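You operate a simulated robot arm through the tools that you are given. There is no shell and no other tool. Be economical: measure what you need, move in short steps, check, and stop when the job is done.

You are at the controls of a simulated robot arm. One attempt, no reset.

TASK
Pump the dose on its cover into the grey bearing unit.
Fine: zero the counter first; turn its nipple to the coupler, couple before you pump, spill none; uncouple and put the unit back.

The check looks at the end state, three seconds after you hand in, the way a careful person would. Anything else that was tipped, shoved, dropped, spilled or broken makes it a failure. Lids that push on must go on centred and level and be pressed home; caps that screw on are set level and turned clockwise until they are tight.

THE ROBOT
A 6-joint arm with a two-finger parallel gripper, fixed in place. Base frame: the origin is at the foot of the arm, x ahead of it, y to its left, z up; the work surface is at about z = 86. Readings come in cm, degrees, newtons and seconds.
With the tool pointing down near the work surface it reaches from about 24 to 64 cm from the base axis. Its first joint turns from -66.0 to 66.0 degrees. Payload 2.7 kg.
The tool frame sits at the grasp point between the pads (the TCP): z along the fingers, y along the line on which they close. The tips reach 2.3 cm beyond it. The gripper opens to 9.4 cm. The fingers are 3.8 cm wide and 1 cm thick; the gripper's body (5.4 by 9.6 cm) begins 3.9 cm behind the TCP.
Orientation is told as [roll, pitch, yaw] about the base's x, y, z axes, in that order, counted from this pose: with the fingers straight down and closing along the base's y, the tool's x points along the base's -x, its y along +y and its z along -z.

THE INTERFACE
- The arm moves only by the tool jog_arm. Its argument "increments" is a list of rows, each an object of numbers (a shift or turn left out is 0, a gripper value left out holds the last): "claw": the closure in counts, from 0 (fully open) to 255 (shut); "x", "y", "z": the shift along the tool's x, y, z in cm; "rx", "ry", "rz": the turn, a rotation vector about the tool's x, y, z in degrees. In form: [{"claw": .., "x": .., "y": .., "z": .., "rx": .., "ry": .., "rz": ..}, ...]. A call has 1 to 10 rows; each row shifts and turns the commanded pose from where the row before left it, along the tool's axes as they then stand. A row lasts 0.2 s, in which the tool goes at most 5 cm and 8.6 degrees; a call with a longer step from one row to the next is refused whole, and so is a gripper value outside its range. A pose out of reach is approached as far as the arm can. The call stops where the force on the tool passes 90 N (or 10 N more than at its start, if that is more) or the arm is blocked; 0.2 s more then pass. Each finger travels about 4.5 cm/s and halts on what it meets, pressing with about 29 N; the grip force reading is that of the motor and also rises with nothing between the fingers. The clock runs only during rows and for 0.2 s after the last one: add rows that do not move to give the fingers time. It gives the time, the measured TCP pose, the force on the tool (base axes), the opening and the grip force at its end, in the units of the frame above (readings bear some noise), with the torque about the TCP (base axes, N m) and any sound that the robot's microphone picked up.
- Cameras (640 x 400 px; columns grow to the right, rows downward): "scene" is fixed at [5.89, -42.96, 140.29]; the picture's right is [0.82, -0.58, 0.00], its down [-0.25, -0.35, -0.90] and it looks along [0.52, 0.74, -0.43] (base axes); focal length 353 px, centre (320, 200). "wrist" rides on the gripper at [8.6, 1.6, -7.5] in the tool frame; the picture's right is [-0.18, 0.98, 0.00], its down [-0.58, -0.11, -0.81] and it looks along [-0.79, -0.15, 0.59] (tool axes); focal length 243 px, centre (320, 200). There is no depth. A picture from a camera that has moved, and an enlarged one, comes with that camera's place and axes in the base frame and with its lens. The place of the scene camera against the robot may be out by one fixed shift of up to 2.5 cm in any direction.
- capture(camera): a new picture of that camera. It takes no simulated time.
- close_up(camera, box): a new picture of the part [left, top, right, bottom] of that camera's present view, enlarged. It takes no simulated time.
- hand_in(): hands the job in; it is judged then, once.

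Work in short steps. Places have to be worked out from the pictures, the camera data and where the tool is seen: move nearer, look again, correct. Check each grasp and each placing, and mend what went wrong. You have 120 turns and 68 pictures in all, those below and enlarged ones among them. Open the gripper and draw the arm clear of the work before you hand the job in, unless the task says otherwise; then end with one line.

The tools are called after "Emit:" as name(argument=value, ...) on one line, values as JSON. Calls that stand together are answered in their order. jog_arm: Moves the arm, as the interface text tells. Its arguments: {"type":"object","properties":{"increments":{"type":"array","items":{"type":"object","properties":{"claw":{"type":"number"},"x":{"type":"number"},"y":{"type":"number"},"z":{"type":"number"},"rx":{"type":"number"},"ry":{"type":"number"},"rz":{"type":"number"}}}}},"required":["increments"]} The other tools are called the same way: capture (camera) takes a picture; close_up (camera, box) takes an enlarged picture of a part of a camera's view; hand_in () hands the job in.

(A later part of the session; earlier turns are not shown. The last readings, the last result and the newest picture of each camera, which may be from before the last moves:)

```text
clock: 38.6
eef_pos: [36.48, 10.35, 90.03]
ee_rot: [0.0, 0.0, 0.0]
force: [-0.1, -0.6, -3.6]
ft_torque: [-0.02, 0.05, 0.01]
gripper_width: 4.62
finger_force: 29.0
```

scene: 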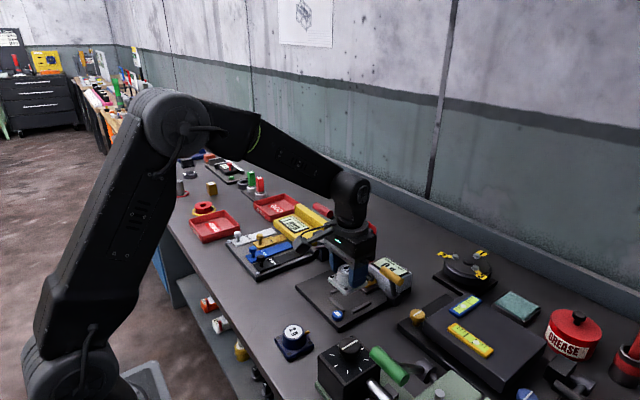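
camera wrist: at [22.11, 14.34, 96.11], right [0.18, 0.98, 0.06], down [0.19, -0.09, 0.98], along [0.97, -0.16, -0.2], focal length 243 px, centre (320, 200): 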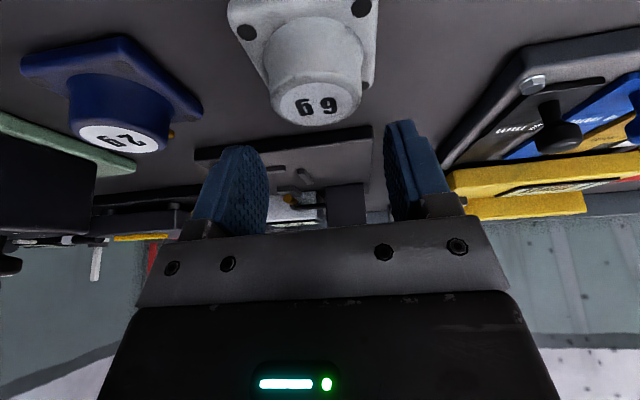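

I lower to contact, release, rise, and pitch 30° here.

Emit:
jog_arm(increments=[{"z": 0.1}, {"z": 0.1}, {}, {"claw": 100}, {"claw": 80}, {"z": -1}, {"z": -2}, {"ry": -7.5}, {"ry": -7.5}, {}])

Emit:
jog_arm(increments=[{"ry": -7.5}, {"ry": -7.5}, {}])

```text
clock: 40.8
eef_pos: [36.32, 10.49, 92.8]
ee_rot: [0.1, -15.1, -0.1]
force: [0.3, 0.6, -0.7]
ft_torque: [0.01, 0.01, 0.03]
gripper_width: 6.44
finger_force: 0.1
```

```text
clock: 41.6
eef_pos: [37.84, 9.88, 93.4]
ee_rot: [-1.6, -25.0, -0.1]
force: [0.3, -0.7, 0.5]
ft_torque: [0.0, 0.0, -0.02]
gripper_width: 6.46
finger_force: 0.0
out of reach, approached as far as the arm can: row 1, 2
```

Pitching that way is limited by the arm (≈20°). But the forearm slopes ~36° down to the wrist, so pitching the other way by ~10° moves the wrist forward and lifts the forearm off the handle. I rotate to +10° and re-square.

Emit:
jog_arm(increments=[{"z": -1, "ry": 5}, {"ry": 7.5}, {"ry": 7.5}, {"ry": 5, "rx": -1.6}, {"ry": 5}, {"ry": 5}, {}])

```text
clock: 43.2
eef_pos: [37.76, 9.77, 94.21]
ee_rot: [0.1, 10.1, -0.8]
force: [-0.2, 0.7, -0.3]
ft_torque: [0.0, -0.03, -0.02]
gripper_width: 6.42
finger_force: 0.1
out of reach, approached as far as the arm can: row 1
```

Pitch is +10.1°. I correct yaw and centre over the unit, then look.

Emit:
jog_arm(increments=[{"rz": -0.8, "x": 1.08, "z": 0.19, "y": 0.65}, {}])

Emit:
capture(camera="wrist")

```text
clock: 43.8
eef_pos: [36.62, 10.32, 94.22]
ee_rot: [0.2, 10.0, 0.0]
force: [0.6, -0.6, 0.4]
ft_torque: [0.01, 0.02, 0.02]
gripper_width: 6.45
finger_force: 0.0
```

```text
23 pictures are left
camera wrist: at [29.39, 11.99, 103.07], right [0.18, 0.98, -0.03], down [0.71, -0.11, 0.69], along [0.68, -0.15, -0.72], focal length 243 px, centre (320, 200)
```

wrist: 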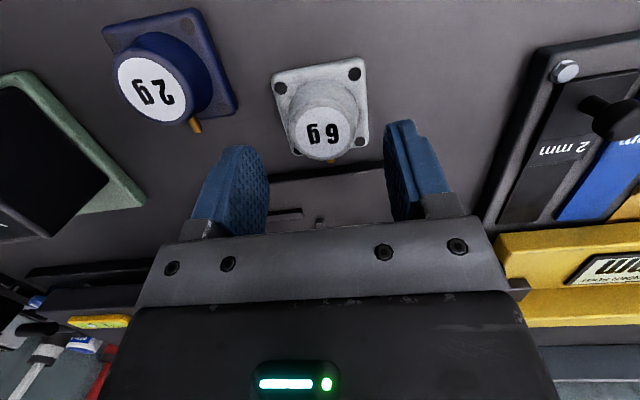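

The unit sits at (36.4, 10.4). I descend vertically to z≈90.2 with the pitched tool, close, and lift.

Emit:
jog_arm(increments=[{"z": 1.98, "x": -0.35, "y": 0.08}, {"z": 1.98, "x": -0.35}, {"claw": 120}, {"claw": 160}, {"claw": 200}, {}, {}])

Emit:
jog_arm(increments=[{"z": -0.98, "x": 0.17}, {"z": -1.97, "x": 0.35}, {"z": -2.95, "x": 0.52}, {"z": -2.95, "x": 0.52}, {}])

Emit:
close_up(camera="scene", box=[240, 220, 340, 320])

Emit:
capture(camera="wrist")

```text
clock: 45.4
eef_pos: [36.63, 10.6, 90.1]
ee_rot: [0.2, 10.0, 0.1]
force: [0.7, -1.6, 0.6]
ft_torque: [-0.07, -0.03, 0.02]
gripper_width: 4.52
finger_force: 28.9
```

```text
clock: 46.6
eef_pos: [36.8, 10.42, 99.05]
ee_rot: [0.3, 10.0, 0.0]
force: [0.5, -0.2, -4.3]
ft_torque: [0.03, -0.01, 0.02]
gripper_width: 4.56
finger_force: 28.5
```

```text
4.00 times, centred on (290, 270) of scene
camera zoom: at [5.89, -42.96, 140.29], right [0.82, -0.58, 0.0], down [-0.25, -0.35, -0.9], along [0.52, 0.74, -0.43], focal length 1412 px, centre (440, -80)
```

zoom: 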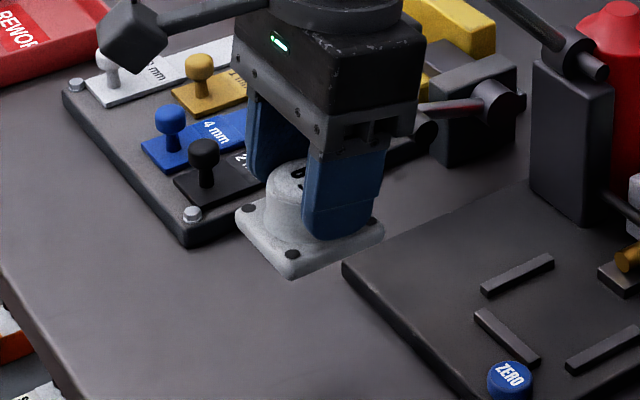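

```text
21 pictures are left
camera wrist: at [29.55, 12.03, 107.95], right [0.18, 0.98, -0.03], down [0.71, -0.11, 0.69], along [0.68, -0.15, -0.72], focal length 243 px, centre (320, 200)
```

wrist: 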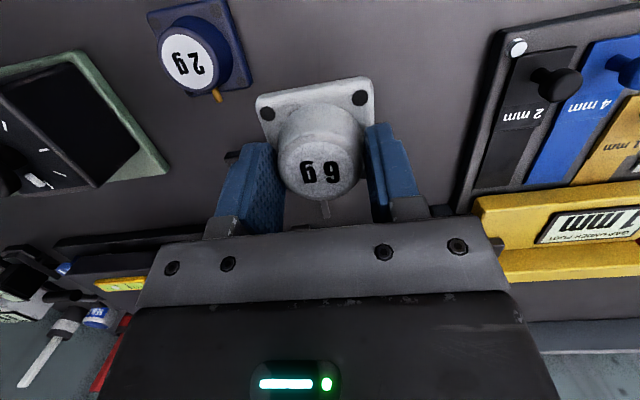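

It hangs level. I move in at y≈2 first, then forward to x≈49.2, high.

Emit:
jog_arm(increments=[{"y": -3}, {"y": -3}, {"y": -2.4, "x": -2.46, "z": -0.434}, {"x": -2.46, "z": -0.434}, {"x": -2.46, "z": -0.434}, {"x": -2.46, "z": -0.434}, {"x": -2.42, "z": -0.427}, {}])

```text
clock: 48.4
eef_pos: [49.0, 2.07, 99.16]
ee_rot: [0.2, 10.1, 0.0]
force: [0.1, 0.2, -5.5]
ft_torque: [0.04, -0.01, 0.0]
gripper_width: 4.52
finger_force: 29.4
```

I lower to z≈94.2 then shift to y≈4.5.

Emit:
jog_arm(increments=[{"x": -0.3, "z": 1.97}, {"x": -0.35, "z": 1.97}, {"x": -0.4, "z": 0.95}, {"y": 0.8}, {"y": 0.8}, {"y": 0.8}, {}])

Emit:
close_up(camera="wrist", box=[230, 20, 430, 150])

```text
clock: 50.0
eef_pos: [49.31, 4.44, 94.11]
ee_rot: [0.2, 10.0, 0.1]
force: [-4.6, -2.0, 2.7]
ft_torque: [-0.33, -0.43, -0.27]
gripper_width: 4.54
finger_force: 28.9
```

```text
3.08 times, centred on (330, 85) of wrist
camera zoom: at [42.12, 6.01, 102.96], right [0.18, 0.98, -0.03], down [0.71, -0.11, 0.69], along [0.68, -0.15, -0.72], focal length 746 px, centre (289, 554)
```

zoom: 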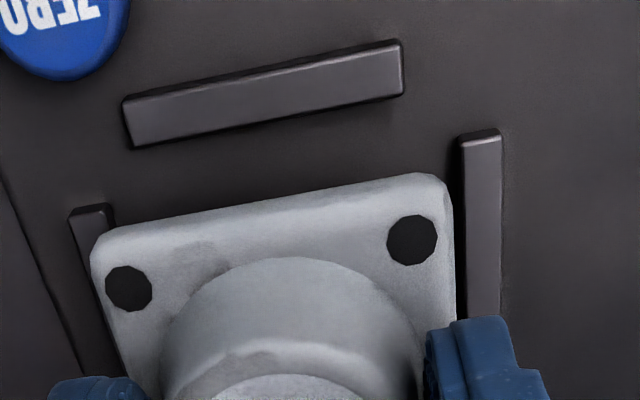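

There's a light contact: the torque puts it at the gripper body's front -y corner against the yellow lever handle. I back out, and will regrip with less pitch (6°) and ~-10° yaw so this corner stays clear of it.

Emit:
jog_arm(increments=[{"x": 0.7, "z": -1.9}, {"y": -0.8}, {"y": -0.8}, {"y": -0.8}, {"x": 0.52, "z": -2.95}, {"x": 2.46, "z": 0.434}, {"x": 2.46, "z": 0.434}, {"x": 2.46, "z": 0.434}, {"x": 2.46, "z": 0.434}, {"x": 2.46, "z": 0.434}])

Emit:
close_up(camera="scene", box=[340, 230, 430, 310])

```text
clock: 52.2
eef_pos: [36.39, 1.97, 99.21]
ee_rot: [0.2, 9.9, 0.0]
force: [-0.1, 1.2, -4.4]
ft_torque: [0.0, -0.03, -0.05]
gripper_width: 4.53
finger_force: 29.6
```

```text
5.00 times, centred on (385, 270) of scene
camera zoom: at [5.89, -42.96, 140.29], right [0.82, -0.58, 0.0], down [-0.25, -0.35, -0.9], along [0.52, 0.74, -0.43], focal length 1764 px, centre (-5, -150)
```

zoom: 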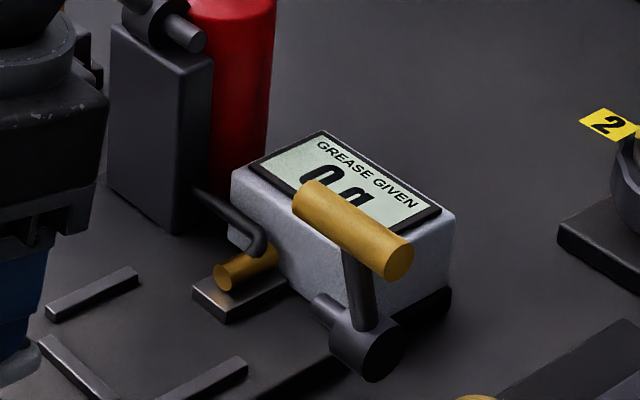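

The yellow lever hasn't moved. I carry the unit back to the staging spot and lower it.

Emit:
jog_arm(increments=[{"y": 3, "x": -0.2}, {"y": 3}, {"y": 2.45}, {"x": -0.521, "z": 2.954}, {"x": -0.521, "z": 2.954}, {"x": -0.35, "z": 1.97}, {"x": -0.14, "z": 0.79}, {}])

Emit:
jog_arm(increments=[{"x": -0.02, "z": 0.1}, {"x": -0.02, "z": 0.1}, {}])

```text
clock: 54.0
eef_pos: [36.71, 10.53, 90.46]
ee_rot: [0.2, 10.0, 0.0]
force: [-0.6, -0.1, -5.0]
ft_torque: [-0.03, -0.02, -0.02]
gripper_width: 4.56
finger_force: 28.7
```

```text
clock: 54.8
eef_pos: [36.62, 10.59, 90.22]
ee_rot: [0.2, 10.0, 0.0]
force: [-0.9, 0.7, -3.6]
ft_torque: [0.01, -0.03, 0.0]
gripper_width: 4.53
finger_force: 29.1
```

I touch down, release, rise, and re-orient: vertical, yaw -10°, then pitch +6° about the closing axis.

Emit:
jog_arm(increments=[{"x": -0.02, "z": 0.1}, {"claw": 100}, {"claw": 80}, {"x": 0.17, "z": -0.98}, {"x": 0.4, "z": -2.3}, {"ry": -5}, {"ry": -5}, {"rz": 5}, {"rz": 5}, {"ry": 6}])

Emit:
jog_arm(increments=[{}])

Emit:
capture(camera="wrist")

```text
clock: 57.0
eef_pos: [36.63, 10.55, 93.39]
ee_rot: [0.2, 6.1, -10.2]
force: [0.2, -0.2, -0.5]
ft_torque: [0.02, -0.02, -0.05]
gripper_width: 6.45
finger_force: 0.0
```

```text
clock: 57.4
eef_pos: [36.76, 10.63, 93.35]
ee_rot: [0.2, 6.1, -10.0]
force: [0.2, 0.7, 0.3]
ft_torque: [0.01, -0.03, 0.01]
gripper_width: 6.43
finger_force: 0.1
```

```text
18 pictures are left
camera wrist: at [29.33, 13.45, 101.68], right [0.35, 0.94, -0.02], down [0.63, -0.23, 0.74], along [0.69, -0.27, -0.67], focal length 243 px, centre (320, 200)
```

wrist: 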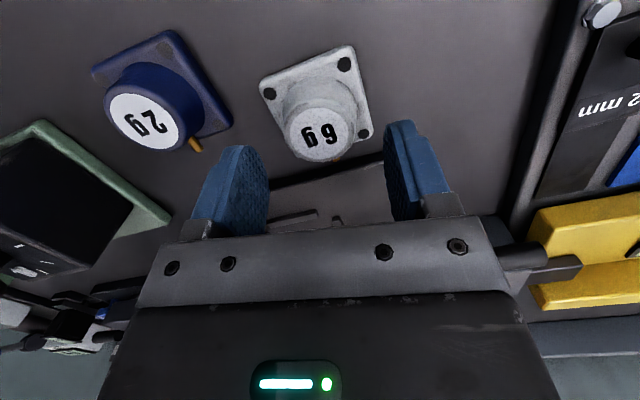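

Unit confirmed at (36.4, 10.55). I descend to z≈90.4, grip and lift.

Emit:
jog_arm(increments=[{"x": 0.05, "z": 1.5}, {"x": -0.16, "z": 1.45}, {"claw": 120}, {"claw": 160}, {"claw": 200}, {}, {}])

Emit:
jog_arm(increments=[{"x": 0.1, "z": -0.99}, {"x": 0.21, "z": -1.99}, {"x": 0.31, "z": -2.98}, {"x": 0.31, "z": -2.98}, {}])

```text
clock: 59.0
eef_pos: [36.47, 10.5, 90.44]
ee_rot: [0.2, 6.1, -9.9]
force: [0.5, -0.4, -0.1]
ft_torque: [0.01, -0.05, 0.03]
gripper_width: 4.47
finger_force: 29.4
```

```text
clock: 60.2
eef_pos: [36.47, 10.62, 99.43]
ee_rot: [0.2, 6.1, -9.9]
force: [-0.7, 0.0, -6.1]
ft_torque: [-0.02, 0.04, 0.0]
gripper_width: 4.47
finger_force: 29.0
```

Gripped and lifted. I go to y≈2 and then forward to x≈49.1.

Emit:
jog_arm(increments=[{"x": -0.497, "y": -2.83, "z": -0.052}, {"x": -0.497, "y": -2.83, "z": -0.052}, {"x": -0.497, "y": -2.83, "z": -0.052}, {"x": -2.469, "y": 0.438, "z": -0.26}, {"x": -2.469, "y": 0.438, "z": -0.26}, {"x": -2.469, "y": 0.438, "z": -0.26}, {"x": -2.469, "y": 0.438, "z": -0.26}, {"x": -2.469, "y": 0.438, "z": -0.26}, {}])

```text
clock: 62.2
eef_pos: [49.19, 1.73, 99.32]
ee_rot: [0.1, 6.1, -10.0]
force: [0.5, 1.0, -3.2]
ft_torque: [-0.01, -0.02, 0.0]
gripper_width: 4.46
finger_force: 29.2
```

I lower to ≈95, shift y partway, check the force.

Emit:
jog_arm(increments=[{"x": -0.05, "y": 0.9, "z": 0.02}, {"x": -0.209, "z": 1.989}, {"x": -0.209, "z": 1.989}, {"x": -0.1, "z": 0.995}, {"x": 0.159, "y": 0.903, "z": 0.016}, {"x": 0.159, "y": 0.903, "z": 0.016}, {}])

Emit:
close_up(camera="wrist", box=[230, 20, 430, 150])

```text
clock: 63.8
eef_pos: [49.43, 4.6, 94.2]
ee_rot: [0.2, 6.2, -10.0]
force: [0.3, 0.6, -4.6]
ft_torque: [-0.03, -0.02, -0.01]
gripper_width: 4.45
finger_force: 29.2
```

```text
3.08 times, centred on (330, 85) of wrist
camera zoom: at [41.95, 7.55, 102.63], right [0.35, 0.94, -0.02], down [0.63, -0.23, 0.74], along [0.69, -0.27, -0.67], focal length 746 px, centre (289, 554)
```

zoom: 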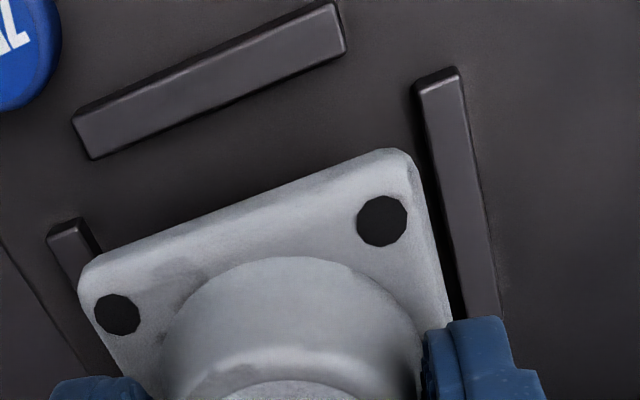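

No contact now. The unit is square; the pocket centre is at about dx = -0.3, dy = +0.05. I shift and lower in steps.

Emit:
jog_arm(increments=[{"x": 0.294, "z": 0.031}, {"x": -0.105, "z": 0.995}, {"x": -0.084, "z": 0.8}, {"x": -0.02, "z": 0.2}, {"x": -0.02, "z": 0.2}, {}])

```text
clock: 65.2
eef_pos: [49.14, 4.72, 92.08]
ee_rot: [0.2, 6.0, -10.0]
force: [-0.3, 0.4, -5.2]
ft_torque: [-0.01, 0.0, 0.01]
gripper_width: 4.48
finger_force: 28.8
```

Emit:
jog_arm(increments=[{"y": -0.08, "x": -0.02, "z": 0.2}, {"x": -0.02, "z": 0.2}, {"x": -0.01, "z": 0.1}, {}])

Emit:
close_up(camera="scene", box=[330, 240, 400, 320])

```text
clock: 66.2
eef_pos: [49.06, 4.66, 91.75]
ee_rot: [0.2, 6.0, -10.0]
force: [-11.0, -2.3, 27.2]
ft_torque: [-0.06, 0.67, 0.04]
gripper_width: 4.45
finger_force: 29.0
```

```text
5.00 times, centred on (365, 280) of scene
camera zoom: at [5.82, -42.97, 140.29], right [0.82, -0.58, 0.0], down [-0.25, -0.35, -0.9], along [0.52, 0.74, -0.43], focal length 1764 px, centre (95, -200)
```

zoom: 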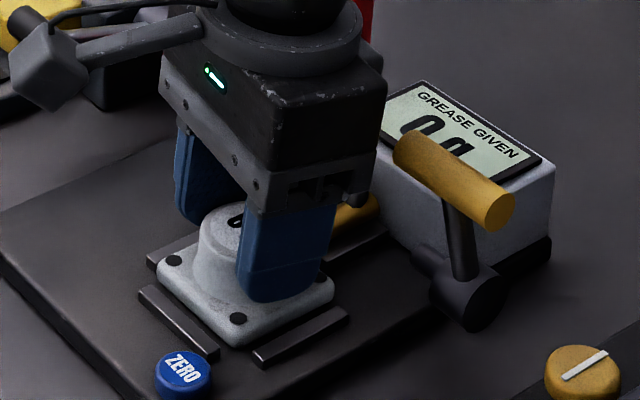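

Firm contact at 91.75 (expected seat ≈91.5), and the picture shows the plate between the bars. I ease off slightly, open gently and look.

Emit:
jog_arm(increments=[{"x": 0.01, "z": -0.1}, {"x": 0.01, "z": -0.1}, {}, {"claw": 110}, {"claw": 95}, {}])

Emit:
close_up(camera="wrist", box=[230, 0, 430, 150])

```text
clock: 67.6
eef_pos: [49.14, 4.68, 91.74]
ee_rot: [0.2, 6.1, -10.0]
force: [-0.2, -0.1, 0.6]
ft_torque: [-0.02, -0.01, -0.02]
gripper_width: 5.9
finger_force: 0.0
```

```text
2.67 times, centred on (330, 75) of wrist
camera zoom: at [41.65, 7.56, 100.17], right [0.35, 0.94, -0.02], down [0.63, -0.23, 0.74], along [0.69, -0.27, -0.67], focal length 647 px, centre (293, 533)
```

zoom: 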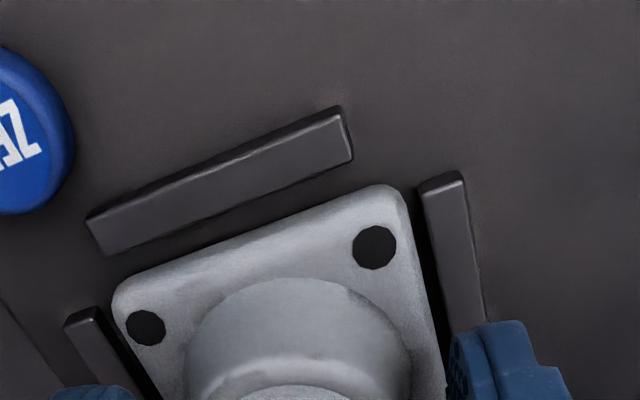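

The unit is seated square within the bars. I rise and withdraw by the same path, then look at the coupler.

Emit:
jog_arm(increments=[{"x": 0.1, "z": -0.99}, {"x": 0.21, "z": -1.99}, {"x": -0.159, "y": -0.903, "z": -0.016}, {"x": -0.159, "y": -0.903, "z": -0.016}, {"x": -0.159, "y": -0.903, "z": -0.016}, {"x": 0.31, "z": -2.98}, {"x": 2.469, "y": -0.438, "z": 0.26}, {"x": 2.469, "y": -0.438, "z": 0.26}, {"x": 2.469, "y": -0.438, "z": 0.26}, {"ry": -6}])

Emit:
jog_arm(increments=[{"rz": -5, "claw": 255}, {"rz": -5}, {"z": -2}, {}])

Emit:
close_up(camera="scene", box=[330, 230, 430, 320])

```text
clock: 69.8
eef_pos: [41.45, 1.79, 97.99]
ee_rot: [0.2, -0.1, -10.1]
force: [0.1, 0.1, 0.0]
ft_torque: [0.03, 0.01, 0.0]
gripper_width: 5.87
finger_force: 0.0
```

```text
clock: 70.8
eef_pos: [41.57, 1.88, 99.92]
ee_rot: [0.1, 0.0, 0.0]
force: [0.3, 0.1, -0.1]
ft_torque: [0.0, -0.03, -0.01]
gripper_width: 0.0
finger_force: 29.3
```

```text
4.44 times, centred on (380, 275) of scene
camera zoom: at [5.89, -42.96, 140.29], right [0.82, -0.58, 0.0], down [-0.25, -0.35, -0.9], along [0.52, 0.74, -0.43], focal length 1568 px, centre (53, -133)
```

zoom: 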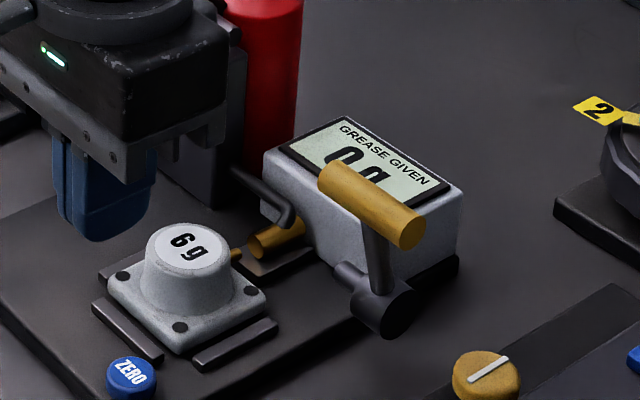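

The nipple is lined up with the coupler. The yellow T-handle is at about (53, -5.3…0.1, 96.3), pivoting about (54.8, 89.7). I'll yaw the tool 90° so the fingers straddle this handle, first up at a safe height.

Emit:
jog_arm(increments=[{"x": -1, "y": -2, "z": -3}, {"y": -2.6, "z": -3}, {"rz": -8.5, "claw": 185}, {"rz": -8.5}, {"rz": -8.5}, {"rz": -8.5}, {"rz": -8.5}, {"rz": -8.5}, {"rz": -8.5}, {"rz": -8.5}])

Emit:
jog_arm(increments=[{"rz": -8.5}, {"rz": -8.5}, {"rz": -5}, {}])

```text
clock: 73.0
eef_pos: [42.6, -2.76, 105.73]
ee_rot: [0.1, -0.2, 68.1]
force: [0.7, 0.0, -0.6]
ft_torque: [-0.02, 0.0, 0.03]
gripper_width: 2.58
finger_force: 0.2
```

```text
clock: 74.0
eef_pos: [42.36, -2.78, 105.67]
ee_rot: [0.0, -0.2, 90.1]
force: [-0.2, -0.4, -0.3]
ft_torque: [-0.01, -0.03, -0.01]
gripper_width: 2.62
finger_force: 0.0
```

Yaw is 90°. I move to above the handle (x≈53) staying high, and look.

Emit:
jog_arm(increments=[{"y": -3.5}, {"y": -3.5}, {"y": -3.6}, {}])

Emit:
capture(camera="wrist")

```text
clock: 75.0
eef_pos: [53.05, -2.86, 105.53]
ee_rot: [0.0, -0.1, 89.9]
force: [-0.6, 0.2, 0.3]
ft_torque: [0.02, 0.02, -0.02]
gripper_width: 2.57
finger_force: 0.1
```

```text
13 pictures are left
camera wrist: at [51.5, -11.57, 112.98], right [-0.98, 0.19, 0.0], down [0.11, 0.58, 0.81], along [0.15, 0.79, -0.59], focal length 243 px, centre (320, 200)
```

wrist: 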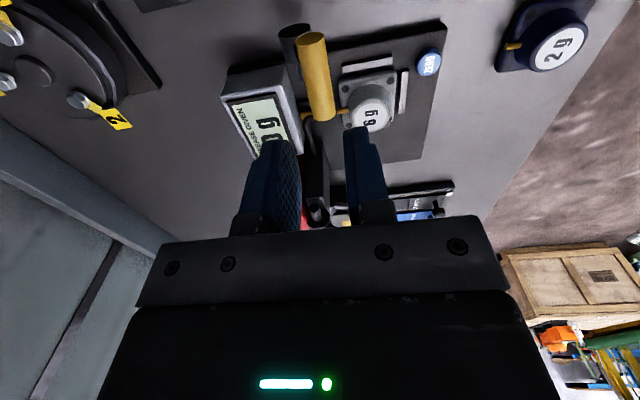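

The handle is right under the gap at x≈53.3, y -5.7…-0.5. I descend to straddle it.

Emit:
jog_arm(increments=[{"y": -0.25, "z": 3}, {"z": 3}, {"z": 1.5}, {"z": 1}, {}])

Emit:
close_up(camera="scene", box=[340, 210, 440, 310])

```text
clock: 76.2
eef_pos: [53.32, -2.83, 97.16]
ee_rot: [0.0, -0.2, 89.9]
force: [-0.9, 0.2, 0.7]
ft_torque: [0.01, 0.01, 0.0]
gripper_width: 2.57
finger_force: 0.2
```

```text
4.00 times, centred on (390, 260) of scene
camera zoom: at [5.89, -42.96, 140.29], right [0.82, -0.58, 0.0], down [-0.25, -0.35, -0.9], along [0.52, 0.74, -0.43], focal length 1412 px, centre (40, -40)
```

zoom: 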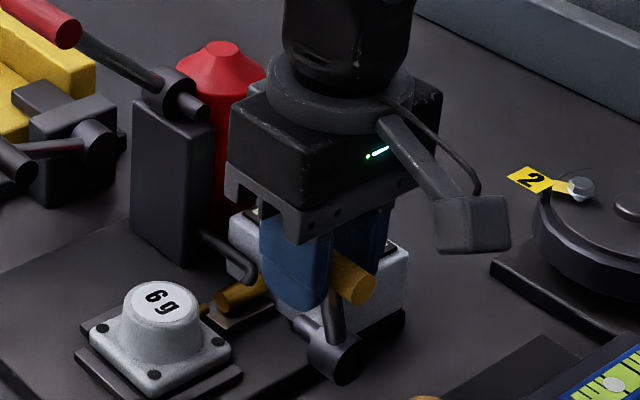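

The handle is between the fingers. I rise 0.8 cm so the tips just engage it and try pulling it toward the unit (-x) along its arc.

Emit:
jog_arm(increments=[{"z": -0.8}, {"y": 0.5}, {"y": 0.5, "z": 0.1}, {"y": 0.5, "z": 0.2}, {}])

```text
clock: 77.4
eef_pos: [51.69, -2.93, 97.79]
ee_rot: [0.0, -0.1, 90.0]
force: [1.1, 0.1, 1.0]
ft_torque: [-0.02, -0.01, 0.02]
gripper_width: 2.62
finger_force: 0.4
```

The lever follows freely this way. I continue the arc and watch force and sound.

Emit:
jog_arm(increments=[{"y": 0.5, "z": 0.25}, {"y": 0.5, "z": 0.3}, {"y": 0.5, "z": 0.35}, {"y": 0.45, "z": 0.4}, {}])

Emit:
close_up(camera="scene", box=[340, 210, 440, 310])

```text
clock: 78.6
eef_pos: [49.81, -2.73, 96.63]
ee_rot: [0.0, -0.2, 90.1]
force: [0.3, -0.5, 0.3]
ft_torque: [-0.03, -0.02, 0.02]
gripper_width: 2.59
finger_force: 0.1
```

```text
4.00 times, centred on (390, 260) of scene
camera zoom: at [5.89, -42.96, 140.29], right [0.82, -0.58, 0.0], down [-0.25, -0.35, -0.9], along [0.52, 0.74, -0.43], focal length 1412 px, centre (40, -40)
```

zoom: 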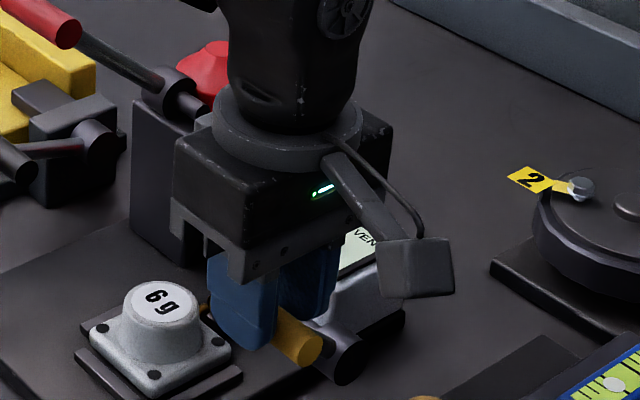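

Handle at about 41° from vertical, still free. I go on in smaller steps.

Emit:
jog_arm(increments=[{"y": 0.3, "z": 0.25}, {"y": 0.3, "z": 0.3}, {"y": 0.27, "z": 0.32}, {"y": 0.27, "z": 0.34}, {}])

```text
clock: 79.8
eef_pos: [48.67, -2.76, 95.27]
ee_rot: [0.0, -0.2, 89.9]
force: [1.4, 0.6, 0.3]
ft_torque: [-0.03, -0.04, -0.01]
gripper_width: 2.61
finger_force: 0.1
```

Emit:
jog_arm(increments=[{"y": 0.24, "z": 0.36}, {"y": 0.22, "z": 0.38}, {"y": 0.2, "z": 0.4}, {"y": 0.18, "z": 0.42}, {}])

Emit:
close_up(camera="scene", box=[330, 240, 410, 310])

```text
clock: 81.0
eef_pos: [48.26, -2.67, 94.31]
ee_rot: [-1.0, -0.2, 90.0]
force: [-1.3, 5.6, 45.8]
ft_torque: [-0.17, -0.56, -0.18]
gripper_width: 2.59
finger_force: 0.1
```

```text
5.71 times, centred on (370, 275) of scene
camera zoom: at [5.82, -42.94, 140.3], right [0.82, -0.58, 0.0], down [-0.25, -0.35, -0.9], along [0.52, 0.74, -0.43], focal length 2017 px, centre (34, -229)
```

zoom: 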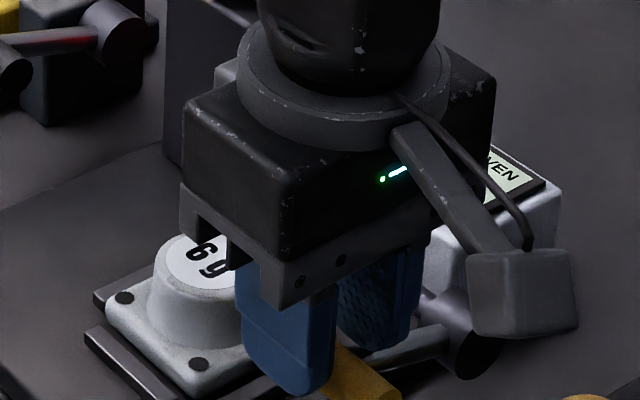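

45 N upward: the lever is either at its stop or the finger sits on its rod. I rise clear and look at the coupler.

Emit:
jog_arm(increments=[{"z": -0.8}, {"z": -2}, {"z": -3}, {"z": -4}, {"z": -3}, {"x": 2, "y": 3}, {}])

Emit:
close_up(camera="scene", box=[330, 230, 430, 320])

```text
clock: 82.6
eef_pos: [44.99, -4.96, 106.5]
ee_rot: [0.0, -0.2, 89.8]
force: [0.3, -0.8, -0.2]
ft_torque: [0.02, 0.02, 0.01]
gripper_width: 2.6
finger_force: 0.0
```

```text
4.44 times, centred on (380, 275) of scene
camera zoom: at [5.89, -42.96, 140.29], right [0.82, -0.58, 0.0], down [-0.25, -0.35, -0.9], along [0.52, 0.74, -0.43], focal length 1568 px, centre (53, -133)
```

zoom: 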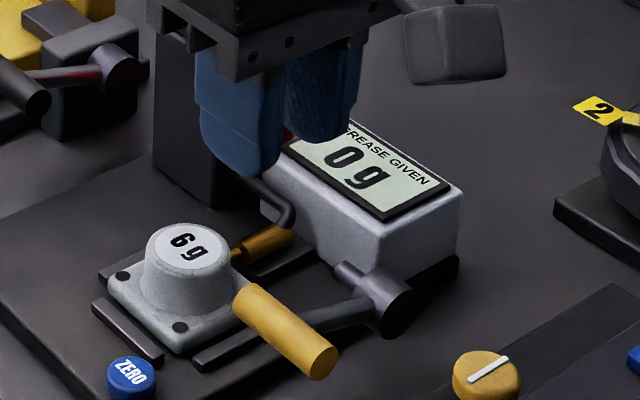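

The lever stayed down and the gold coupler moved onto the nipple. I check closely.

Emit:
close_up(camera="scene", box=[352, 270, 392, 305])

```text
11.43 times, centred on (372, 288) of scene
camera zoom: at [5.89, -42.96, 140.29], right [0.82, -0.58, 0.0], down [-0.25, -0.35, -0.9], along [0.52, 0.74, -0.43], focal length 4033 px, centre (-274, -800)
```

zoom: 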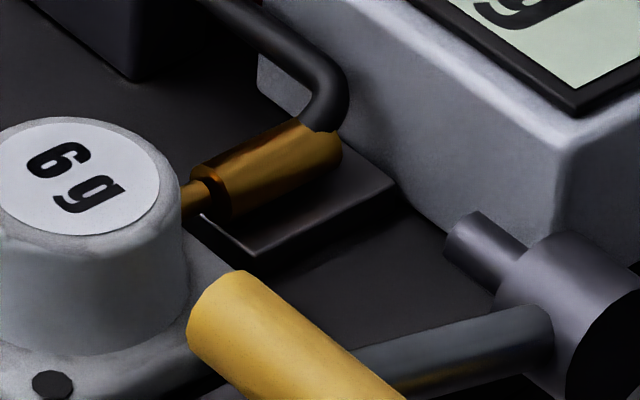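

Coupled: the nipple is inside the coupler socket and the lever is against its stop. Next the pump handle: I go above its near end, high, and measure it.

Emit:
jog_arm(increments=[{"z": -4}, {"z": -4}, {"x": -3.7, "claw": 160}, {"x": -3.7}, {"x": -3.7, "y": -1}, {"x": -3.7, "y": -1}, {}])

Emit:
capture(camera="wrist")

```text
clock: 84.2
eef_pos: [46.98, 10.02, 114.7]
ee_rot: [0.0, -0.2, 89.8]
force: [0.8, -0.1, -0.6]
ft_torque: [-0.04, 0.01, 0.02]
gripper_width: 3.5
finger_force: 0.1
```

```text
7 pictures are left
camera wrist: at [45.47, 1.34, 122.09], right [-0.98, 0.19, 0.0], down [0.11, 0.58, 0.81], along [0.15, 0.79, -0.59], focal length 243 px, centre (320, 200)
```

wrist: 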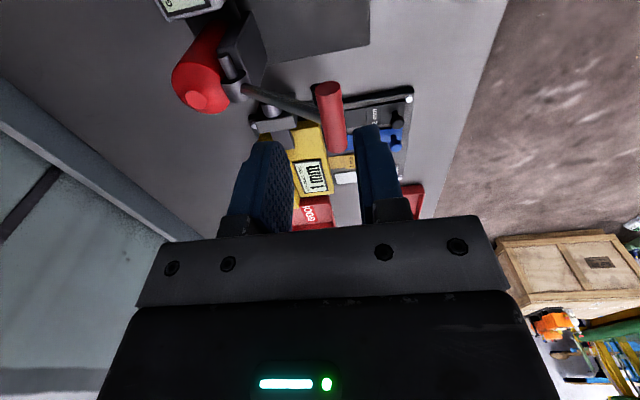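

The handle is at x≈46.65, y 9.7–14.8, rod at its middle. I descend with the fingers over its near end (y≈9.7, clear of the rod) and grip it.

Emit:
jog_arm(increments=[{"x": 0.3, "y": 0.33, "z": 3}, {"z": 3}, {"z": 1.4}, {}, {"claw": 200}, {"claw": 215}, {}])

```text
clock: 85.8
eef_pos: [46.55, 9.64, 107.23]
ee_rot: [0.1, -0.3, 90.0]
force: [-7.7, -0.3, 1.4]
ft_torque: [0.01, 0.32, 0.13]
gripper_width: 1.75
finger_force: 44.6
```

Handle gripped (1.75 cm). I begin the down stroke along its arc about (55, 98.4), watching force and sound.

Emit:
jog_arm(increments=[{"y": 0.36, "z": 0.36}, {"y": 0.35, "z": 0.37}, {"y": 0.33, "z": 0.4}, {"y": 0.32, "z": 0.42}, {}])

```text
clock: 87.0
eef_pos: [45.4, 9.8, 105.66]
ee_rot: [0.0, -0.3, 90.0]
force: [14.2, 10.7, -5.7]
ft_torque: [-0.04, -0.39, -0.11]
gripper_width: 1.76
finger_force: 45.0
```

Emit:
jog_arm(increments=[{"y": 0.2, "z": 0.44}, {"y": 0.25, "z": 0.44}, {"y": 0.25, "z": 0.46}, {"y": 0.22, "z": 0.46}, {}])

```text
clock: 88.2
eef_pos: [44.43, 9.78, 103.89]
ee_rot: [-0.4, -0.3, 89.9]
force: [22.9, 8.0, -5.2]
ft_torque: [0.0, -0.44, -0.16]
gripper_width: 1.78
finger_force: 44.8
```

The x pull says I'm running wide; I go more straight down.

Emit:
jog_arm(increments=[{"y": -0.1, "z": 0.46}, {"y": 0.0, "z": 0.48}, {"y": 0.1, "z": 0.48}, {"y": 0.1, "z": 0.5}, {}])

Emit:
close_up(camera="scene", box=[300, 180, 430, 320])

```text
clock: 89.4
eef_pos: [43.84, 9.76, 101.81]
ee_rot: [0.7, -0.2, 90.0]
force: [-37.5, 5.6, 7.7]
ft_torque: [0.75, 0.31, 0.44]
gripper_width: 1.75
finger_force: 45.1
```

```text
2.86 times, centred on (365, 250) of scene
camera zoom: at [5.77, -42.95, 140.3], right [0.82, -0.58, 0.0], down [-0.25, -0.35, -0.9], along [0.52, 0.74, -0.43], focal length 1008 px, centre (191, 57)
```

zoom: 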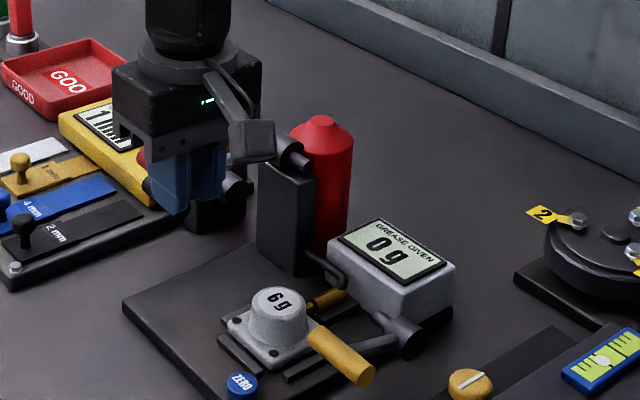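

The counter is still 0 g; the x force flipped, so my first arc was closer. I correct 0.35 cm toward -x and continue down.

Emit:
jog_arm(increments=[{"y": 0.35}, {"y": 0.17, "z": 0.48}, {"y": 0.15, "z": 0.5}, {"y": 0.13, "z": 0.5}, {"y": 0.1, "z": 0.5}, {}])

```text
clock: 90.8
eef_pos: [43.43, 9.71, 100.0]
ee_rot: [-0.5, -0.2, 89.9]
force: [28.0, 2.4, -0.2]
ft_torque: [-0.01, -0.53, -0.29]
gripper_width: 1.77
finger_force: 45.1
```

Emit:
jog_arm(increments=[{"y": -0.1, "z": 0.5}, {"z": 0.5}, {"z": 0.5}, {"z": 0.5}, {}])

```text
clock: 92.0
eef_pos: [43.58, 9.81, 98.29]
ee_rot: [-0.7, -0.4, 90.0]
force: [6.5, -3.5, 37.9]
ft_torque: [0.44, -0.01, -0.02]
gripper_width: 1.75
finger_force: 44.7
```

An upward 38 N: probably the stroke end. I check with a small further step.

Emit:
jog_arm(increments=[{"z": 0.2}, {"z": 0.2}, {}])

Emit:
close_up(camera="scene", box=[350, 230, 430, 310])

```text
clock: 92.8
eef_pos: [43.58, 9.8, 98.02]
ee_rot: [-0.7, -0.5, 90.0]
force: [5.2, 1.5, 38.1]
ft_torque: [0.48, -0.02, 0.0]
gripper_width: 1.73
finger_force: 45.2
```

```text
5.00 times, centred on (390, 270) of scene
camera zoom: at [5.85, -42.97, 140.29], right [0.82, -0.58, 0.0], down [-0.25, -0.35, -0.9], along [0.52, 0.74, -0.43], focal length 1764 px, centre (-30, -150)
```

zoom: 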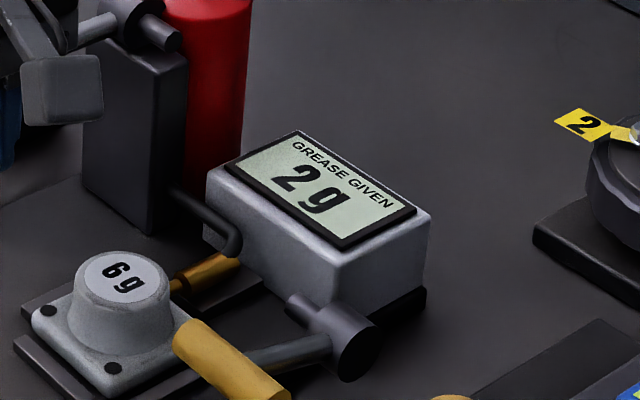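

The counter shows 2 g: one full stroke gives 2 g, so I need three. I lift the handle back up along the measured arc.

Emit:
jog_arm(increments=[{"z": -0.8}, {"z": -0.8}, {"z": -0.7}, {"y": -0.1, "z": -0.8}, {"y": -0.22, "z": -0.9}, {}])

Emit:
jog_arm(increments=[{"y": -0.3, "z": -0.9}, {"y": -0.38, "z": -0.9}, {"y": -0.45, "z": -0.9}, {"y": -0.52, "z": -0.85}, {}])

```text
clock: 94.2
eef_pos: [44.14, 9.7, 101.48]
ee_rot: [-0.7, -0.5, 90.0]
force: [41.5, 14.9, -19.3]
ft_torque: [-0.25, 0.41, -0.42]
gripper_width: 1.77
finger_force: 45.3
```

```text
clock: 95.4
eef_pos: [45.63, 9.63, 104.91]
ee_rot: [-0.2, -0.2, 89.9]
force: [27.7, 9.7, -23.6]
ft_torque: [0.38, 0.24, -0.31]
gripper_width: 1.74
finger_force: 45.0
```

Emit:
jog_arm(increments=[{"y": -0.6, "z": -0.7}, {"y": -0.6, "z": -0.7}, {"y": -0.5, "z": -0.5}, {}])

```text
clock: 96.4
eef_pos: [47.17, 9.73, 106.96]
ee_rot: [0.0, -0.2, 90.0]
force: [12.9, 7.5, -18.2]
ft_torque: [0.05, 0.2, -0.15]
gripper_width: 1.74
finger_force: 44.4
```

Emit:
jog_arm(increments=[{"y": -0.3, "z": -0.3}, {"y": -0.3, "z": -0.3}, {}])

```text
clock: 97.2
eef_pos: [47.27, 9.81, 107.07]
ee_rot: [1.0, -0.1, 90.1]
force: [-20.4, 8.4, -31.4]
ft_torque: [-0.25, -0.04, 0.22]
gripper_width: 1.74
finger_force: 45.5
```

Upper stop reached. Now the second down stroke on a refit arc.

Emit:
jog_arm(increments=[{"y": 0.5, "z": 0.4}, {"y": 0.45, "z": 0.5}, {"y": 0.45, "z": 0.5}, {"y": 0.4, "z": 0.5}, {"y": 0.4, "z": 0.5}, {"y": 0.3, "z": 0.5}, {"y": 0.3, "z": 0.5}, {"y": 0.25, "z": 0.5}, {"y": 0.25, "z": 0.5}, {}])

```text
clock: 99.4
eef_pos: [44.36, 9.69, 103.26]
ee_rot: [-0.3, -0.2, 90.0]
force: [19.4, 11.0, -5.4]
ft_torque: [-0.4, -0.32, -0.05]
gripper_width: 1.78
finger_force: 45.0
```

Emit:
jog_arm(increments=[{"y": 0.1, "z": 0.6}, {"y": 0.15, "z": 0.7}, {"y": 0.15, "z": 0.7}, {"y": 0.1, "z": 0.7}, {"y": 0.05, "z": 0.7}, {"z": 0.6}, {"z": 0.6}, {}])

```text
clock: 101.2
eef_pos: [43.55, 9.74, 98.48]
ee_rot: [0.4, -0.1, 89.9]
force: [-23.0, -2.9, 1.6]
ft_torque: [0.33, 0.02, 0.28]
gripper_width: 1.76
finger_force: 45.5
```

Emit:
jog_arm(increments=[{"y": 0.1, "z": 0.3}, {"z": 0.3}, {"z": 0.3}, {"z": 0.2}, {}])

```text
clock: 102.4
eef_pos: [43.68, 9.64, 97.74]
ee_rot: [-0.1, -0.2, 89.9]
force: [-25.4, 2.3, 38.9]
ft_torque: [0.42, -0.04, 0.34]
gripper_width: 1.76
finger_force: 45.0
```

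Bottom stop again. I lift for the third stroke.

Emit:
jog_arm(increments=[{"z": -0.8}, {"z": -0.8}, {"z": -0.8}, {"y": -0.15, "z": -0.8}, {"y": -0.2, "z": -0.8}, {"y": -0.3, "z": -0.9}, {"y": -0.36, "z": -0.9}, {"y": -0.43, "z": -0.9}, {"y": -0.5, "z": -0.9}, {}])

Emit:
close_up(camera="scene", box=[340, 220, 430, 310])

```text
clock: 104.6
eef_pos: [45.6, 9.73, 105.07]
ee_rot: [0.1, -0.3, 90.0]
force: [10.6, 19.5, -11.5]
ft_torque: [0.09, 0.26, -0.19]
gripper_width: 1.73
finger_force: 44.5
```

```text
4.44 times, centred on (385, 265) of scene
camera zoom: at [5.94, -42.9, 140.31], right [0.82, -0.58, 0.0], down [-0.25, -0.35, -0.9], along [0.52, 0.74, -0.43], focal length 1568 px, centre (31, -89)
```

zoom: 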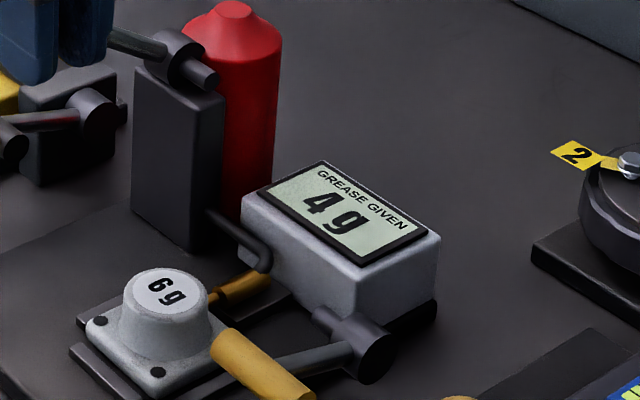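

4 g. I finish the upstroke to the upper stop.

Emit:
jog_arm(increments=[{"y": -0.6, "z": -0.7}, {"y": -0.6, "z": -0.7}, {"y": -0.5, "z": -0.5}, {"y": -0.3, "z": -0.3}, {}])

```text
clock: 105.8
eef_pos: [47.21, 9.7, 107.18]
ee_rot: [0.5, -0.2, 89.9]
force: [-42.8, 3.3, 10.9]
ft_torque: [0.86, -0.01, 0.57]
gripper_width: 1.76
finger_force: 44.7
```

Upper stop. Third down stroke.

Emit:
jog_arm(increments=[{"y": 0.55, "z": 0.3}, {"y": 0.45, "z": 0.5}, {"y": 0.45, "z": 0.5}, {"y": 0.4, "z": 0.5}, {"y": 0.4, "z": 0.5}, {"y": 0.3, "z": 0.5}, {"y": 0.3, "z": 0.5}, {"y": 0.25, "z": 0.5}, {"y": 0.25, "z": 0.5}, {}])

Emit:
jog_arm(increments=[{"y": 0.1, "z": 0.6}, {"y": 0.15, "z": 0.7}, {"y": 0.15, "z": 0.7}, {"y": 0.1, "z": 0.7}, {"y": 0.05, "z": 0.7}, {"z": 0.6}, {"z": 0.6}, {"z": 0.3}, {}])

```text
clock: 108.0
eef_pos: [44.37, 9.67, 102.98]
ee_rot: [-0.2, -0.2, 89.9]
force: [27.6, -2.6, -8.3]
ft_torque: [-0.61, -0.18, -0.33]
gripper_width: 1.75
finger_force: 44.6
```

```text
clock: 110.0
eef_pos: [43.6, 9.76, 98.11]
ee_rot: [0.0, -0.3, 90.0]
force: [-22.2, -14.9, 35.5]
ft_torque: [0.52, 0.08, 0.31]
gripper_width: 1.72
finger_force: 44.9
```

Emit:
jog_arm(increments=[{"z": 0.2}, {"z": 0.2}, {}])

Emit:
close_up(camera="scene", box=[340, 220, 430, 310])

```text
clock: 110.8
eef_pos: [43.63, 10.01, 97.86]
ee_rot: [0.0, -0.4, 89.9]
force: [-25.7, 3.5, 38.4]
ft_torque: [0.47, 0.01, 0.27]
gripper_width: 1.75
finger_force: 44.7
```

```text
4.44 times, centred on (385, 265) of scene
camera zoom: at [5.76, -42.96, 140.3], right [0.82, -0.58, 0.0], down [-0.25, -0.35, -0.9], along [0.52, 0.74, -0.43], focal length 1568 px, centre (31, -89)
```

zoom: 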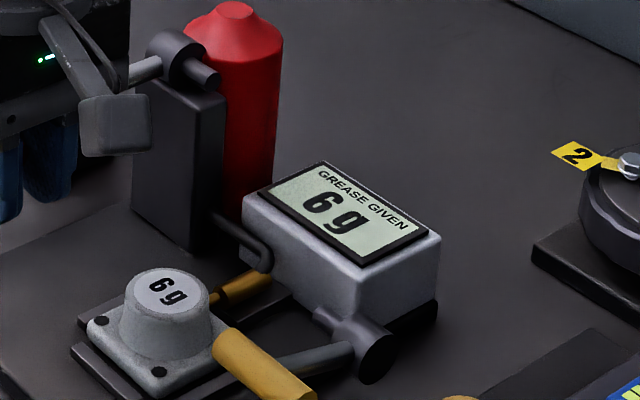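

The counter reads 6 g. I return the pump handle to its raised position and release it.

Emit:
jog_arm(increments=[{"z": -0.8}, {"z": -0.8}, {"z": -0.8}, {"y": -0.15, "z": -0.8}, {"y": -0.2, "z": -0.8}, {"y": -0.3, "z": -0.9}, {"y": -0.36, "z": -0.9}, {"y": -0.43, "z": -0.9}, {"y": -0.5, "z": -0.9}, {}])

Emit:
jog_arm(increments=[{"y": -0.6, "z": -0.7}, {"y": -0.6, "z": -0.7}, {"y": -0.45, "z": -0.5}, {}])

```text
clock: 113.0
eef_pos: [45.61, 9.85, 105.16]
ee_rot: [0.0, -0.3, 89.9]
force: [-5.2, 16.3, -1.2]
ft_torque: [0.1, 0.29, 0.07]
gripper_width: 1.76
finger_force: 44.8
```

```text
clock: 114.0
eef_pos: [47.26, 9.59, 107.26]
ee_rot: [0.0, -0.2, 90.0]
force: [-16.9, 14.3, 11.5]
ft_torque: [0.05, 0.34, 0.23]
gripper_width: 1.77
finger_force: 44.7
```

Handle is back up. I release, rise, and move above the -y end of the yellow lever handle (now ≈ (47.7, -5.6…-0.5, 92)).

Emit:
jog_arm(increments=[{"claw": 190}, {"claw": 160}, {}, {"z": -2}, {"z": -4}, {"x": 4, "z": -2}, {"x": 4}, {"x": 4}, {"x": 3.2, "y": -0.4}, {}])

Emit:
jog_arm(increments=[{"z": 4}, {"z": 4}, {"z": 4}, {"z": 2.5}, {}])

Emit:
capture(camera="wrist")

```text
clock: 116.2
eef_pos: [47.8, -5.55, 114.97]
ee_rot: [-0.1, -0.1, 90.0]
force: [-0.2, -0.1, 0.9]
ft_torque: [0.01, 0.0, -0.04]
gripper_width: 3.49
finger_force: 0.0
```

```text
clock: 117.4
eef_pos: [47.88, -5.53, 100.59]
ee_rot: [0.0, -0.4, 89.9]
force: [0.0, 0.2, 0.2]
ft_torque: [0.01, -0.01, -0.02]
gripper_width: 3.51
finger_force: 0.1
```

```text
2 pictures are left
camera wrist: at [46.25, -14.16, 108.09], right [-0.98, 0.18, 0.0], down [0.11, 0.58, 0.81], along [0.15, 0.79, -0.59], focal length 243 px, centre (320, 200)
```

wrist: 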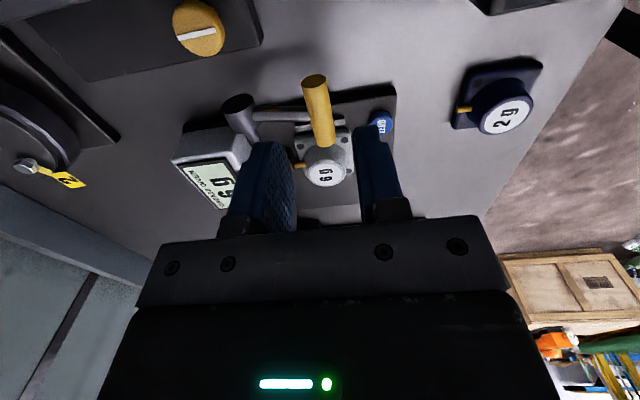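

Handle measured at x≈48.15, y -6.1…-1.1, rod at y≈-3.6. I shift to y≈-6.1, descend and grip its free end.

Emit:
jog_arm(increments=[{"x": 0.55, "y": -0.27, "z": 3}, {"z": 3}, {"z": 1.5}, {"z": 0.6}, {}, {"claw": 195}, {"claw": 210}, {}])

```text
clock: 119.2
eef_pos: [48.05, -5.98, 92.47]
ee_rot: [-0.1, -0.2, 90.0]
force: [10.0, 0.3, -2.6]
ft_torque: [-0.16, 0.01, -0.09]
gripper_width: 2.1
finger_force: 4.8
```

Emit:
jog_arm(increments=[{"claw": 220}, {}, {}])

```text
clock: 120.0
eef_pos: [48.08, -5.96, 92.5]
ee_rot: [-0.2, -0.2, 90.1]
force: [17.6, 1.0, -5.2]
ft_torque: [-0.08, -0.08, -0.17]
gripper_width: 2.05
finger_force: 8.5
```

Gripped (handle ≈2 cm). I firm up the grip and lift the lever along its arc in two calls.

Emit:
jog_arm(increments=[{"claw": 245, "y": -0.15}, {"y": -0.2, "z": -0.41}, {"y": -0.2, "z": -0.41}, {"y": -0.28, "z": -0.41}, {"y": -0.28, "z": -0.4}, {}])

```text
clock: 121.4
eef_pos: [48.89, -5.9, 94.2]
ee_rot: [0.7, -0.3, 89.9]
force: [-29.7, 4.2, 8.9]
ft_torque: [0.32, 0.63, 0.35]
gripper_width: 1.79
finger_force: 45.0
```

Emit:
jog_arm(increments=[{"y": -0.1, "z": -0.4}, {"y": -0.3, "z": -0.38}, {"y": -0.38, "z": -0.35}, {"y": -0.4, "z": -0.32}, {}])

```text
clock: 122.6
eef_pos: [50.1, -5.99, 95.85]
ee_rot: [0.2, -0.3, 90.0]
force: [-34.1, 5.2, 33.9]
ft_torque: [0.7, 0.37, 0.36]
gripper_width: 1.76
finger_force: 44.8
```

Emit:
jog_arm(increments=[{"z": -0.4}, {"y": -0.3, "z": -0.35}, {"y": -0.45, "z": -0.33}, {"y": -0.45, "z": -0.28}, {}])

```text
clock: 123.8
eef_pos: [51.56, -6.04, 96.94]
ee_rot: [0.0, -0.1, 89.9]
force: [-1.5, 3.8, -7.8]
ft_torque: [-0.42, 0.27, 0.0]
gripper_width: 1.76
finger_force: 45.1
```

Emit:
jog_arm(increments=[{"y": -0.45, "z": -0.2}, {"y": -0.45, "z": -0.15}, {"y": -0.45, "z": -0.1}, {"y": -0.3, "z": -0.05}, {}])

```text
clock: 125.0
eef_pos: [53.13, -5.9, 97.58]
ee_rot: [-0.2, -0.3, 89.9]
force: [-7.2, 5.6, 11.2]
ft_torque: [0.58, 0.27, 0.12]
gripper_width: 1.75
finger_force: 44.6
```

Emit:
jog_arm(increments=[{"y": -0.25}, {"y": -0.25}, {}])

```text
clock: 125.8
eef_pos: [53.14, -6.0, 97.56]
ee_rot: [0.8, -0.2, 90.0]
force: [-52.3, 11.4, 32.1]
ft_torque: [0.0, 0.59, 0.5]
gripper_width: 1.75
finger_force: 45.6
```

The lever is against its original stop: uncoupled. I relax, release, rise and turn the tool back toward yaw -10°.

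Emit:
jog_arm(increments=[{"y": 0.45}, {"claw": 190}, {"claw": 150}, {}, {"z": -2}, {"z": -4}, {"z": -2, "y": 3.5}, {"y": 4}, {"y": 3, "rz": 8.4}, {"rz": 8.4}])

Emit:
jog_arm(increments=[{"rz": 8.4}, {"rz": 8.4}, {"rz": 8.4}, {"rz": 8.4}, {"rz": 8.4}, {"rz": 8.4}, {"rz": 8.4}, {"rz": 8.4}, {"rz": 8.4}, {"rz": 7.6}])

Emit:
jog_arm(increments=[{"ry": 6, "claw": 80}, {}, {}])

```text
clock: 128.0
eef_pos: [42.68, -6.13, 105.54]
ee_rot: [0.1, -0.2, 73.0]
force: [0.1, -0.4, -0.4]
ft_torque: [0.01, -0.02, -0.01]
gripper_width: 3.86
finger_force: 0.1
```

```text
clock: 130.2
eef_pos: [42.55, -6.02, 105.47]
ee_rot: [0.2, 0.1, -10.2]
force: [-0.1, 0.0, -0.6]
ft_torque: [0.04, -0.05, 0.01]
gripper_width: 3.86
finger_force: 0.1
```

```text
clock: 131.0
eef_pos: [42.73, -5.92, 105.5]
ee_rot: [0.3, 6.1, -10.2]
force: [0.4, -0.3, 0.5]
ft_torque: [0.0, -0.02, -0.01]
gripper_width: 6.47
finger_force: 0.0
```

I approach the pocket with the same orientation and path as before.

Emit:
jog_arm(increments=[{"claw": 95, "x": -1.86, "y": 2.9, "z": 1.88}, {"x": -1.86, "y": 2.9, "z": 1.88}, {"x": -1.86, "y": 2.9, "z": 1.88}, {"y": 0.9}, {"x": -0.209, "z": 1.989}, {"x": -0.209, "z": 1.989}, {"x": -0.1, "z": 0.995}, {}])

```text
clock: 132.8
eef_pos: [49.27, 2.55, 94.36]
ee_rot: [0.2, 6.1, -10.1]
force: [0.9, -0.1, 0.3]
ft_torque: [0.0, 0.01, -0.02]
gripper_width: 5.89
finger_force: 0.2
```

Emit:
jog_arm(increments=[{"x": 0.16, "y": 0.7}, {"x": 0.16, "y": 0.7}, {"x": 0.16, "y": 0.65}, {"x": -0.105, "z": 0.995}, {"x": -0.105, "z": 0.995}, {"x": -0.06, "z": 0.55}, {}])

```text
clock: 134.4
eef_pos: [49.11, 4.85, 91.8]
ee_rot: [0.3, 6.1, -10.1]
force: [-0.1, -1.0, 0.4]
ft_torque: [0.01, 0.01, 0.04]
gripper_width: 5.88
finger_force: 0.0
```

At the unit. I trim y, close gently and lift slightly.

Emit:
jog_arm(increments=[{"y": -0.15}, {"claw": 120}, {"claw": 160}, {"claw": 200}, {}, {}])

```text
clock: 135.8
eef_pos: [48.99, 4.63, 91.78]
ee_rot: [0.2, 6.1, -10.0]
force: [-0.3, 1.8, 0.4]
ft_torque: [0.02, -0.11, 0.06]
gripper_width: 4.49
finger_force: 29.1
```

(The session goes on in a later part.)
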